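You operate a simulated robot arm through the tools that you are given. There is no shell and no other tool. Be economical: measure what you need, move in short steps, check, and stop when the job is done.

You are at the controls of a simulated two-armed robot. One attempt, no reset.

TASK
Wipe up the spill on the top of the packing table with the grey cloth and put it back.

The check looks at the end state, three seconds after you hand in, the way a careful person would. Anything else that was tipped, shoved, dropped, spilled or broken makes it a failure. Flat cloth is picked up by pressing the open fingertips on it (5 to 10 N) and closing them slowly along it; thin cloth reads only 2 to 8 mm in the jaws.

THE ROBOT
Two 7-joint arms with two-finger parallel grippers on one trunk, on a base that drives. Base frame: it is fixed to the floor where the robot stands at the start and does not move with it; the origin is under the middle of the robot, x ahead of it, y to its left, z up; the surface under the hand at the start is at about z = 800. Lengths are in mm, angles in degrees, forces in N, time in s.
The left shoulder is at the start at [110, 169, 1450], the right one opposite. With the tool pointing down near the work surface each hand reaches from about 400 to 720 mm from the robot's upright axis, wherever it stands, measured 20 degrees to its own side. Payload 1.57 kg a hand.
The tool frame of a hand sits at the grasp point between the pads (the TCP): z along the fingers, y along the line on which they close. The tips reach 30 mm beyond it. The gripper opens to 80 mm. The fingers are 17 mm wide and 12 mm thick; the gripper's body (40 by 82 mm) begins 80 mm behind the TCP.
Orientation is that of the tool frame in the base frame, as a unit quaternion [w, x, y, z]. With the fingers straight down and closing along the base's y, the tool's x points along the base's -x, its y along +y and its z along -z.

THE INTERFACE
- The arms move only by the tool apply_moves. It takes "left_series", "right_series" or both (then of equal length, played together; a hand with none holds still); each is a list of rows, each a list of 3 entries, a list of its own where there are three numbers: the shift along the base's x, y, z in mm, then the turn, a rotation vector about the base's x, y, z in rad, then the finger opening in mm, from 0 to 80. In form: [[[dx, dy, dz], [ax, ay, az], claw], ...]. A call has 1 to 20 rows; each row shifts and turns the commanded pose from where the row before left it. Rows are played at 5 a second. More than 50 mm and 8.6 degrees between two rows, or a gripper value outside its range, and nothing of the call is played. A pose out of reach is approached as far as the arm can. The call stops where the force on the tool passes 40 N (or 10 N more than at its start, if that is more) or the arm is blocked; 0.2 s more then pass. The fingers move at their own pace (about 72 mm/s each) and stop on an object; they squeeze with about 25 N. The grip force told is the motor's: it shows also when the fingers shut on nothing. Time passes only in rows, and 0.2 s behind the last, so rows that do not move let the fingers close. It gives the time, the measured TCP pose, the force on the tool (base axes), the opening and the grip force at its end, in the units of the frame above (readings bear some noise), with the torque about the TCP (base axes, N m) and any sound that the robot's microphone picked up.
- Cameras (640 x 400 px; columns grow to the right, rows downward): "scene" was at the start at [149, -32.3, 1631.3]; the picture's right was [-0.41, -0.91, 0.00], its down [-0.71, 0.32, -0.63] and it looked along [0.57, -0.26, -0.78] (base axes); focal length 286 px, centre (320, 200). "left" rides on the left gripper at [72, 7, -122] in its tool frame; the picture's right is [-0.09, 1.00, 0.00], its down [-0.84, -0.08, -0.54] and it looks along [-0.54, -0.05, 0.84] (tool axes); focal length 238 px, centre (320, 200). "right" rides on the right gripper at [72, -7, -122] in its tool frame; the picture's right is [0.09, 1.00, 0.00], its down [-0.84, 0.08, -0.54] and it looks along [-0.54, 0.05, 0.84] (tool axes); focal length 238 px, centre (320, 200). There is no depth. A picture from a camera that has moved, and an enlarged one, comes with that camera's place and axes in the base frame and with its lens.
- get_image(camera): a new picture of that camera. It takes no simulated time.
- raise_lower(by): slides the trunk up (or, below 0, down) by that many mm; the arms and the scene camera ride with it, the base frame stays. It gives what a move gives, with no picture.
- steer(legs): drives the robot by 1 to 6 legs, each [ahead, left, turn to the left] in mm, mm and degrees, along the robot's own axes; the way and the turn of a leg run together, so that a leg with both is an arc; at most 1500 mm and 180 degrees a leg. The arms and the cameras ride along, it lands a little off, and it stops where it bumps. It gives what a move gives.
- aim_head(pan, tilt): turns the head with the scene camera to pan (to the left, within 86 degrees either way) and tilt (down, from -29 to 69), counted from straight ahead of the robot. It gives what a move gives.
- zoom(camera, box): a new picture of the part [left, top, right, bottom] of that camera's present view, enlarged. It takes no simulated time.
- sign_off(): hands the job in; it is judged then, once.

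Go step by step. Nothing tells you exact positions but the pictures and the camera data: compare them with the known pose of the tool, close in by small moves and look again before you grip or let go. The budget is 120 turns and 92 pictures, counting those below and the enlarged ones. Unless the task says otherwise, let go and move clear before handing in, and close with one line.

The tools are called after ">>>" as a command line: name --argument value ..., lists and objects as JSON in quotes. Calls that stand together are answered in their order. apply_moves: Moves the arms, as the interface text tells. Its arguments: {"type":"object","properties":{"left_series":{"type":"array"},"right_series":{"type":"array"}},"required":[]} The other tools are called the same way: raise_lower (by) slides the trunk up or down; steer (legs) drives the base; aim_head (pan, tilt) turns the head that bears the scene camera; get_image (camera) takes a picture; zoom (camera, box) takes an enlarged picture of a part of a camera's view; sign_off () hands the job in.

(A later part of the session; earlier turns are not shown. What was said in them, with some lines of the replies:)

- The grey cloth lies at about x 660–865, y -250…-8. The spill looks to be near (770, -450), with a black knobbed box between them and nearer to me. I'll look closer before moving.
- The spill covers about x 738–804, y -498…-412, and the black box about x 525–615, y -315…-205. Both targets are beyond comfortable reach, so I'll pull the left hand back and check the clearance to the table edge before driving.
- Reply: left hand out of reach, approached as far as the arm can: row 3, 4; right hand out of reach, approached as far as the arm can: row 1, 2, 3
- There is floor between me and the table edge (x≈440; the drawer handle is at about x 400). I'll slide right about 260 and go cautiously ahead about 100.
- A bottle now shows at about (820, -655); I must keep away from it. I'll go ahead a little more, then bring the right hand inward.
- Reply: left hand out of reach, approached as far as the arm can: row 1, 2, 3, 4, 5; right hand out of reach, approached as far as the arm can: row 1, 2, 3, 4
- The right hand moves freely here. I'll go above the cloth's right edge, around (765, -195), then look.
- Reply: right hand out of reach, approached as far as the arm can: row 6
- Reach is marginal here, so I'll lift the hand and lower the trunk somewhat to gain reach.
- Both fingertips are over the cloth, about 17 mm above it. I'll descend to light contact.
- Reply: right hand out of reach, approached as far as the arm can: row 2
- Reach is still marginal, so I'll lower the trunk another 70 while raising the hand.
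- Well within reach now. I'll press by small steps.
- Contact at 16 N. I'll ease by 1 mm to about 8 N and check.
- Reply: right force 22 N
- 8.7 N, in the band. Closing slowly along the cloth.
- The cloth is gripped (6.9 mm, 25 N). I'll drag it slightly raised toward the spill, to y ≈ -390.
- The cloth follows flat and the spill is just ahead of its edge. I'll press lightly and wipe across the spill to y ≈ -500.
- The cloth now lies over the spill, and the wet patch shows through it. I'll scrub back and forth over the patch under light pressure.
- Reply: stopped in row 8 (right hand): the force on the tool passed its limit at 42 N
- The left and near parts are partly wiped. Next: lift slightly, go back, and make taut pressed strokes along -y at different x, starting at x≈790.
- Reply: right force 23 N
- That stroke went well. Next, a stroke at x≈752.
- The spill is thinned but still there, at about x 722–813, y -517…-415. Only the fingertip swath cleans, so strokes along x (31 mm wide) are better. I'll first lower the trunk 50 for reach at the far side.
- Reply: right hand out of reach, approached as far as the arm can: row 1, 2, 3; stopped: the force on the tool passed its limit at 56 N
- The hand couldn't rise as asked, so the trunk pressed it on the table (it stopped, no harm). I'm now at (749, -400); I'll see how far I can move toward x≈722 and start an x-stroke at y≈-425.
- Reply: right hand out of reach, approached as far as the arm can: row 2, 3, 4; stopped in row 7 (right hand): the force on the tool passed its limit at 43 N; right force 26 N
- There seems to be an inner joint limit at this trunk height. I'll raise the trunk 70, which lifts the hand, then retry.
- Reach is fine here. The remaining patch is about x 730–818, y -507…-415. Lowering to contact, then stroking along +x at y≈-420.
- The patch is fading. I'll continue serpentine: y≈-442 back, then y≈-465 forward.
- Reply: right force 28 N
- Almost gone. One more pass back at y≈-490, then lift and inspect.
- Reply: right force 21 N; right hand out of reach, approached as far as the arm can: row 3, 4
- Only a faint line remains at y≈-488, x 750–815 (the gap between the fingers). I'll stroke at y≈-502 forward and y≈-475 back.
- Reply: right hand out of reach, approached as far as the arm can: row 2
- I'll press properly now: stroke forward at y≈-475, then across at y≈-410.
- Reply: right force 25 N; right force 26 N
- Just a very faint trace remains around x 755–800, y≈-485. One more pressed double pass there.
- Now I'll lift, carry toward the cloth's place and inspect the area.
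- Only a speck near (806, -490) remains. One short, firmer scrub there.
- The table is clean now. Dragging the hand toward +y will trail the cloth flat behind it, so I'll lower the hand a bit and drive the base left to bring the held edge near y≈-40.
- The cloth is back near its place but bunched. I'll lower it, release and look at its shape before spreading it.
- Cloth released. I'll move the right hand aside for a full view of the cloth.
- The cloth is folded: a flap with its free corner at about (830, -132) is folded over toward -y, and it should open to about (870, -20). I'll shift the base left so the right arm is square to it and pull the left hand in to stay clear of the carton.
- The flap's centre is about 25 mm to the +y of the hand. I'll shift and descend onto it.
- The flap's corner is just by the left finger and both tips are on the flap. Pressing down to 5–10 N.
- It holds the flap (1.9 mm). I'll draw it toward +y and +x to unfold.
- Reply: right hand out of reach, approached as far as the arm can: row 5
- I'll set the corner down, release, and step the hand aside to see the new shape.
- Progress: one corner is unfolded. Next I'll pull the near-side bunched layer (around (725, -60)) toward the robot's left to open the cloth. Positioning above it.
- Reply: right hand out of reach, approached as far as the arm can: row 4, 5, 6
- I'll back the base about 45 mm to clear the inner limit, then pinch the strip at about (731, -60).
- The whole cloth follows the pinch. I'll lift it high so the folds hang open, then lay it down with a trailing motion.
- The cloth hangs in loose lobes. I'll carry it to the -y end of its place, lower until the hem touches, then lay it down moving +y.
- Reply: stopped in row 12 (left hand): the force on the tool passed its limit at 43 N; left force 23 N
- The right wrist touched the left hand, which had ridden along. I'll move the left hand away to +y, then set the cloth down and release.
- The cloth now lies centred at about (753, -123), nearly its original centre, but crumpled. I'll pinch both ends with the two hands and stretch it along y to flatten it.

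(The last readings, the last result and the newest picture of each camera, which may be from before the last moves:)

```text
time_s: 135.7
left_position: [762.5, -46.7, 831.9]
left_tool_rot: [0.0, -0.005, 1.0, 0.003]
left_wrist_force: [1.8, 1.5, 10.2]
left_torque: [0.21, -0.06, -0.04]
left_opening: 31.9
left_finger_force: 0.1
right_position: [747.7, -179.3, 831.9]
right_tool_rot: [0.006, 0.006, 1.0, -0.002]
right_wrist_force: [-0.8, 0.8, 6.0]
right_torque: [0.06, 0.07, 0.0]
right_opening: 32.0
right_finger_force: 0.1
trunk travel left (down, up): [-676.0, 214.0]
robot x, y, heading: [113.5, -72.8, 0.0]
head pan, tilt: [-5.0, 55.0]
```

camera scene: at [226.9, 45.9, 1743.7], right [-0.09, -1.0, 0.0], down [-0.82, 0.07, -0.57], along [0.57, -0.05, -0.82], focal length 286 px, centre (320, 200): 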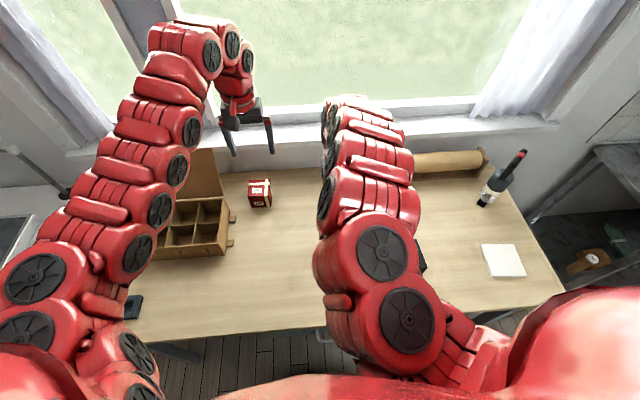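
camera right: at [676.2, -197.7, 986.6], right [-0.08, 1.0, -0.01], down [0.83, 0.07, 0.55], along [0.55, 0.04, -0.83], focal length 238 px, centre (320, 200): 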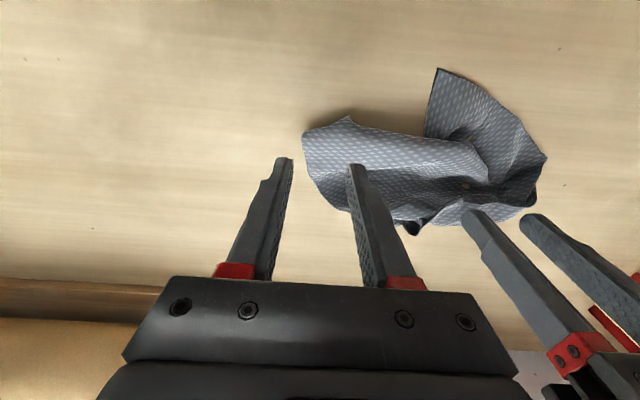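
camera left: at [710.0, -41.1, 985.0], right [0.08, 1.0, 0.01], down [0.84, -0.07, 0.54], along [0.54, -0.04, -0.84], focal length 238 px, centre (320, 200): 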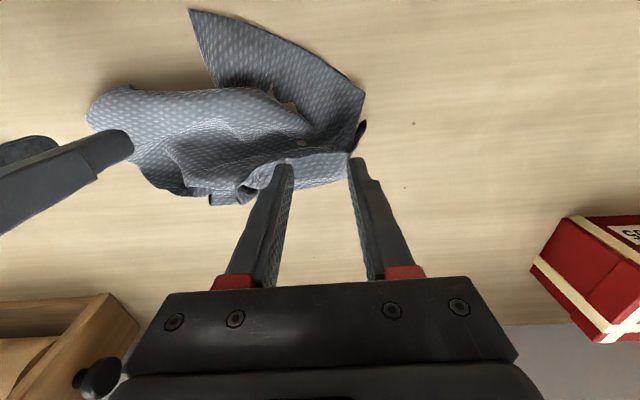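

Both hands press in the right band. Closing slowly, then pulling gently apart.

>>> apply_moves --left_series '[[[0, 0, 0], [0, 0, 0], 29], [[0, 0, 0], [0, 0, 0], 26], [[0, 0, 0], [0, 0, 0], 23], [[0, 0, 0], [0, 0, 0], 20], [[0, 0, 0], [0, 0, 0], 17], [[0, 0, 0], [0, 0, 0], 14], [[0, 0, 0], [0, 0, 0], 11], [[0, 0, 0], [0, 0, 0], 8], [[0, 0, 0], [0, 0, 0], 5], [[0, 0, 0], [0, 0, 0], 2], [[0, 0, 0], [0, 0, 0], 0], [[0, 0, 0], [0, 0, 0], 0]]' --right_series '[[[0, 0, 0], [0, 0, 0], 29], [[0, 0, 0], [0, 0, 0], 26], [[0, 0, 0], [0, 0, 0], 23], [[0, 0, 0], [0, 0, 0], 20], [[0, 0, 0], [0, 0, 0], 17], [[0, 0, 0], [0, 0, 0], 14], [[0, 0, 0], [0, 0, 0], 11], [[0, 0, 0], [0, 0, 0], 8], [[0, 0, 0], [0, 0, 0], 5], [[0, 0, 0], [0, 0, 0], 2], [[0, 0, 0], [0, 0, 0], 0], [[0, 0, 0], [0, 0, 0], 0]]'

>>> apply_moves --left_series '[[[0, 3, 5], [0, 0, 0], 0], [[0, 5, 5], [0, 0, 0], 0], [[0, 5, 0], [0, 0, 0], 0], [[0, 5, 0], [0, 0, 0], 0], [[0, 5, 0], [0, 0, 0], 0], [[0, 0, 0], [0, 0, 0], 0]]' --right_series '[[[0, -3, 5], [0, 0, 0], 0], [[0, -5, 5], [0, 0, 0], 0], [[0, -5, 0], [0, 0, 0], 0], [[0, -5, 0], [0, 0, 0], 0], [[0, -5, 0], [0, 0, 0], 0], [[0, 0, 0], [0, 0, 0], 0]]'

>>> get_image --camera "left"

```text
time_s: 138.3
left_position: [761.6, -46.2, 832.7]
left_tool_rot: [0.0, -0.006, 1.0, 0.003]
left_wrist_force: [-0.4, 1.0, 14.5]
left_torque: [0.13, -0.08, -0.03]
left_opening: 3.0
left_finger_force: 23.7
right_position: [748.3, -179.8, 830.8]
right_tool_rot: [0.008, 0.006, 1.0, -0.002]
right_wrist_force: [0.3, 1.0, 5.5]
right_torque: [0.0, 0.0, 0.0]
right_opening: 2.2
right_finger_force: 23.0
trunk travel left (down, up): [-676.0, 214.0]
robot x, y, heading: [110.4, -73.1, -0.1]
head pan, tilt: [-5.0, 55.0]
```

```text
time_s: 139.7
left_position: [762.9, -23.2, 840.0]
left_tool_rot: [-0.002, -0.004, 1.0, 0.002]
left_wrist_force: [-1.2, -21.9, 0.9]
left_torque: [-0.65, 0.04, -0.04]
left_opening: 3.0
left_finger_force: 23.9
right_position: [749.4, -201.6, 840.0]
right_tool_rot: [0.005, 0.005, 1.0, -0.001]
right_wrist_force: [1.1, 21.4, 0.2]
right_torque: [0.62, -0.02, 0.12]
right_opening: 2.1
right_finger_force: 24.1
trunk travel left (down, up): [-676.0, 214.0]
robot x, y, heading: [115.7, -67.9, -0.0]
head pan, tilt: [-5.0, 55.0]
```

```text
12 pictures are left
camera left: at [690.7, -17.9, 962.4], right [0.08, 1.0, 0.0], down [0.84, -0.07, 0.54], along [0.54, -0.04, -0.84], focal length 238 px, centre (320, 200)
```

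left: 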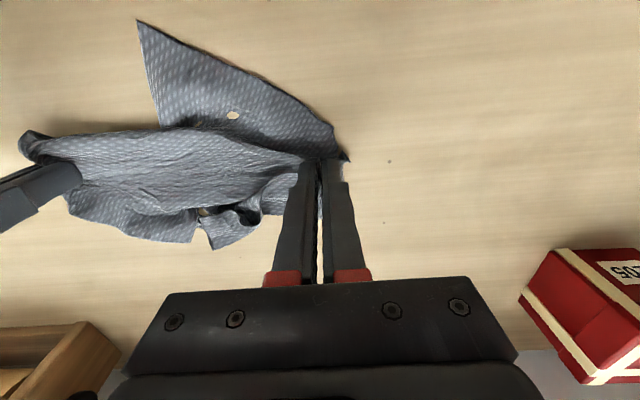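

The cloth is stretched taut between the hands and spread much better. I'll ease, lower, release both and lift away.

>>> apply_moves --left_series '[[[0, -3, -3], [0, 0, 0], 0], [[0, 0, -4], [0, 0, 0], 0], [[0, 0, 0], [0, 0, 0], 12], [[0, 0, 0], [0, 0, 0], 26], [[0, 0, 20], [0, 0, 0], 36], [[0, 0, 40], [0, 0, 0], 40], [[0, 40, 40], [0, 0, 0], 40], [[0, 40, 30], [0, 0, 0], 40], [[0, 40, 30], [0, 0, 0], 40]]' --right_series '[[[0, 2, -3], [0, 0, 0], 0], [[0, 0, -4], [0, 0, 0], 0], [[0, 0, 0], [0, 0, 0], 12], [[0, 0, 0], [0, 0, 0], 26], [[0, 0, 20], [0, 0, 0], 36], [[0, 0, 40], [0, 0, 0], 40], [[5, -40, 20], [0, 0, 0], 40], [[5, -40, 0], [0, 0, 0], 40], [[5, -40, 0], [0, 0, 0], 40]]'

>>> get_image --camera "left"

>>> get_image --camera "scene"

```text
refused: row 7 steps farther than a row can; nothing moved
```

```text
11 pictures are left
camera left: at [690.7, -17.9, 962.4], right [0.08, 1.0, 0.0], down [0.84, -0.07, 0.54], along [0.54, -0.04, -0.84], focal length 238 px, centre (320, 200)
```

left: 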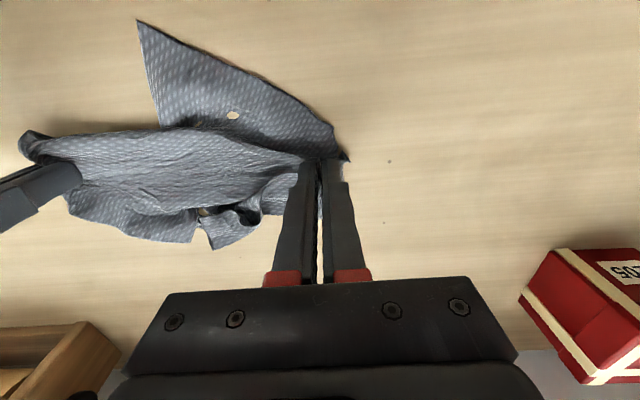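

```text
10 pictures are left
camera scene: at [264.3, -80.2, 1538.8], right [-0.09, -1.0, 0.0], down [-0.82, 0.07, -0.57], along [0.57, -0.05, -0.82], focal length 286 px, centre (320, 200)
```

scene: 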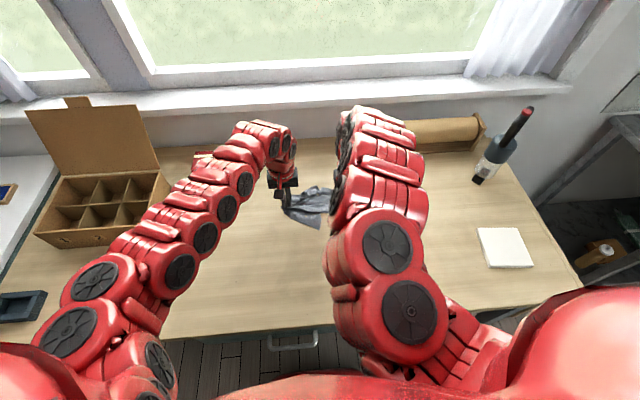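

One step was too long, so nothing moved. I'll repeat it with shorter steps.

>>> apply_moves --left_series '[[[0, -3, -3], [0, 0, 0], 0], [[0, 0, -4], [0, 0, 0], 0], [[0, 0, 0], [0, 0, 0], 12], [[0, 0, 0], [0, 0, 0], 26], [[0, 0, 20], [0, 0, 0], 36], [[0, 0, 40], [0, 0, 0], 40], [[0, 30, 30], [0, 0, 0], 40], [[0, 35, 30], [0, 0, 0], 40], [[0, 35, 30], [0, 0, 0], 40], [[0, 40, 0], [0, 0, 0], 40]]' --right_series '[[[0, 2, -3], [0, 0, 0], 0], [[0, 0, -4], [0, 0, 0], 0], [[0, 0, 0], [0, 0, 0], 12], [[0, 0, 0], [0, 0, 0], 26], [[0, 0, 20], [0, 0, 0], 36], [[0, 0, 40], [0, 0, 0], 40], [[5, -40, 10], [0, 0, 0], 40], [[5, -40, 0], [0, 0, 0], 40], [[5, -40, 0], [0, 0, 0], 40], [[0, -40, 0], [0, 0, 0], 40]]'

>>> zoom --camera "left" --box '[0, 0, 260, 200]'

```text
time_s: 141.9
left_position: [764.3, 110.9, 985.6]
left_tool_rot: [-0.002, -0.005, 1.0, 0.003]
left_wrist_force: [-0.3, 0.0, 0.8]
left_torque: [0.0, 0.03, 0.01]
left_opening: 40.0
left_finger_force: 0.0
right_position: [767.1, -358.3, 901.1]
right_tool_rot: [0.007, 0.005, 1.0, -0.002]
right_wrist_force: [-0.2, 0.0, -0.1]
right_torque: [0.0, 0.0, 0.0]
right_opening: 39.8
right_finger_force: 0.1
trunk travel left (down, up): [-676.0, 214.0]
robot x, y, heading: [110.6, -71.3, 0.0]
head pan, tilt: [-5.0, 55.0]
```

```text
2.00 times, centred on (130, 100) of left
camera zoom: at [691.5, 115.6, 1109.6], right [0.08, 1.0, 0.01], down [0.84, -0.07, 0.54], along [0.54, -0.04, -0.84], focal length 477 px, centre (700, 400)
```

zoom: 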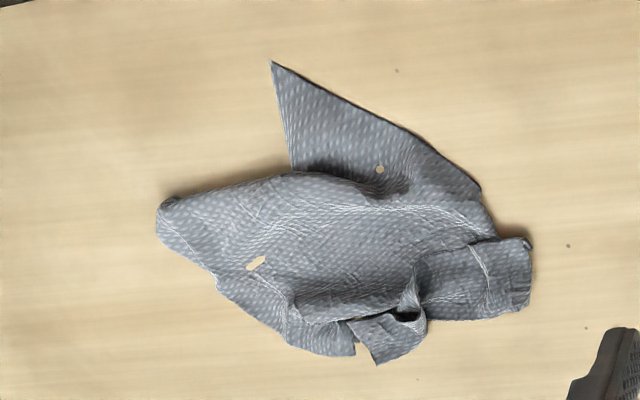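

The cloth now lies spread within its original footprint (about x 659–839, y -224…-3). I'll clear both hands, back off a little and do a final check of the whole table.

>>> raise_lower --by 100

>>> steer --legs '[[-100, 0, 0]]'

>>> get_image --camera "scene"

>>> get_image --camera "right"

```text
time_s: 143.2
left_position: [763.9, 109.8, 1085.7]
left_tool_rot: [-0.001, -0.005, 1.0, 0.003]
left_wrist_force: [-0.6, -0.6, -0.3]
left_torque: [-0.01, 0.0, -0.01]
left_opening: 39.9
left_finger_force: 0.0
right_position: [766.7, -358.9, 1000.2]
right_tool_rot: [0.007, 0.006, 1.0, -0.002]
right_wrist_force: [0.0, -0.7, -0.5]
right_torque: [0.01, 0.03, 0.01]
right_opening: 39.8
right_finger_force: 0.1
trunk travel left (down, up): [-776.0, 114.0]
robot x, y, heading: [119.1, -72.1, 0.1]
head pan, tilt: [-5.0, 55.0]
```

```text
time_s: 144.4
left_position: [667.2, 109.0, 1086.7]
left_tool_rot: [-0.002, -0.003, 1.0, 0.004]
left_wrist_force: [-0.4, 0.7, 0.2]
left_torque: [0.0, -0.02, 0.0]
left_opening: 40.2
left_finger_force: 0.0
right_position: [668.2, -358.8, 1001.7]
right_tool_rot: [0.006, 0.007, 1.0, -0.002]
right_wrist_force: [0.7, 0.4, 0.0]
right_torque: [0.01, 0.0, 0.06]
right_opening: 40.2
right_finger_force: 0.1
trunk travel left (down, up): [-776.0, 114.0]
robot x, y, heading: [12.2, -69.9, -0.1]
head pan, tilt: [-5.0, 55.0]
```

```text
8 pictures are left
camera scene: at [166.2, -80.2, 1638.7], right [-0.09, -1.0, 0.0], down [-0.82, 0.08, -0.57], along [0.57, -0.05, -0.82], focal length 286 px, centre (320, 200)
```

scene: 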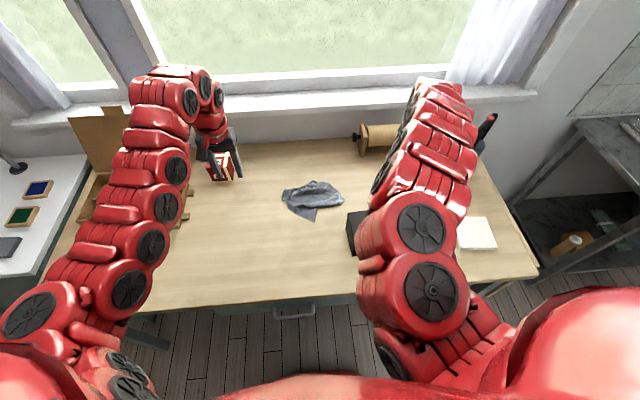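

```text
7 pictures are left
camera right: at [593.6, -364.1, 1122.7], right [-0.08, 1.0, -0.01], down [0.83, 0.07, 0.55], along [0.55, 0.04, -0.83], focal length 238 px, centre (320, 200)
```

right: 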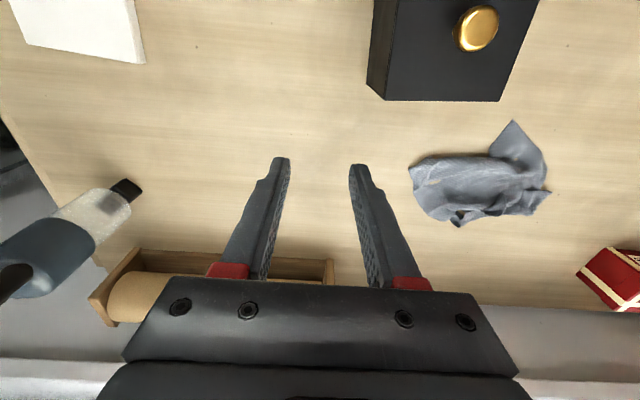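

The spill area is clean, the cloth is back in its place, and the box, tile, bottle, roll and red carton are where they were. Both hands are clear, so I'm handing in.

>>> sign_off

```text
The job is handed in.
```

I wiped up the spill with the grey cloth and put the cloth back in its place, but it lies somewhat rumpled rather than flat as it was at the start; nothing else on the table was moved.
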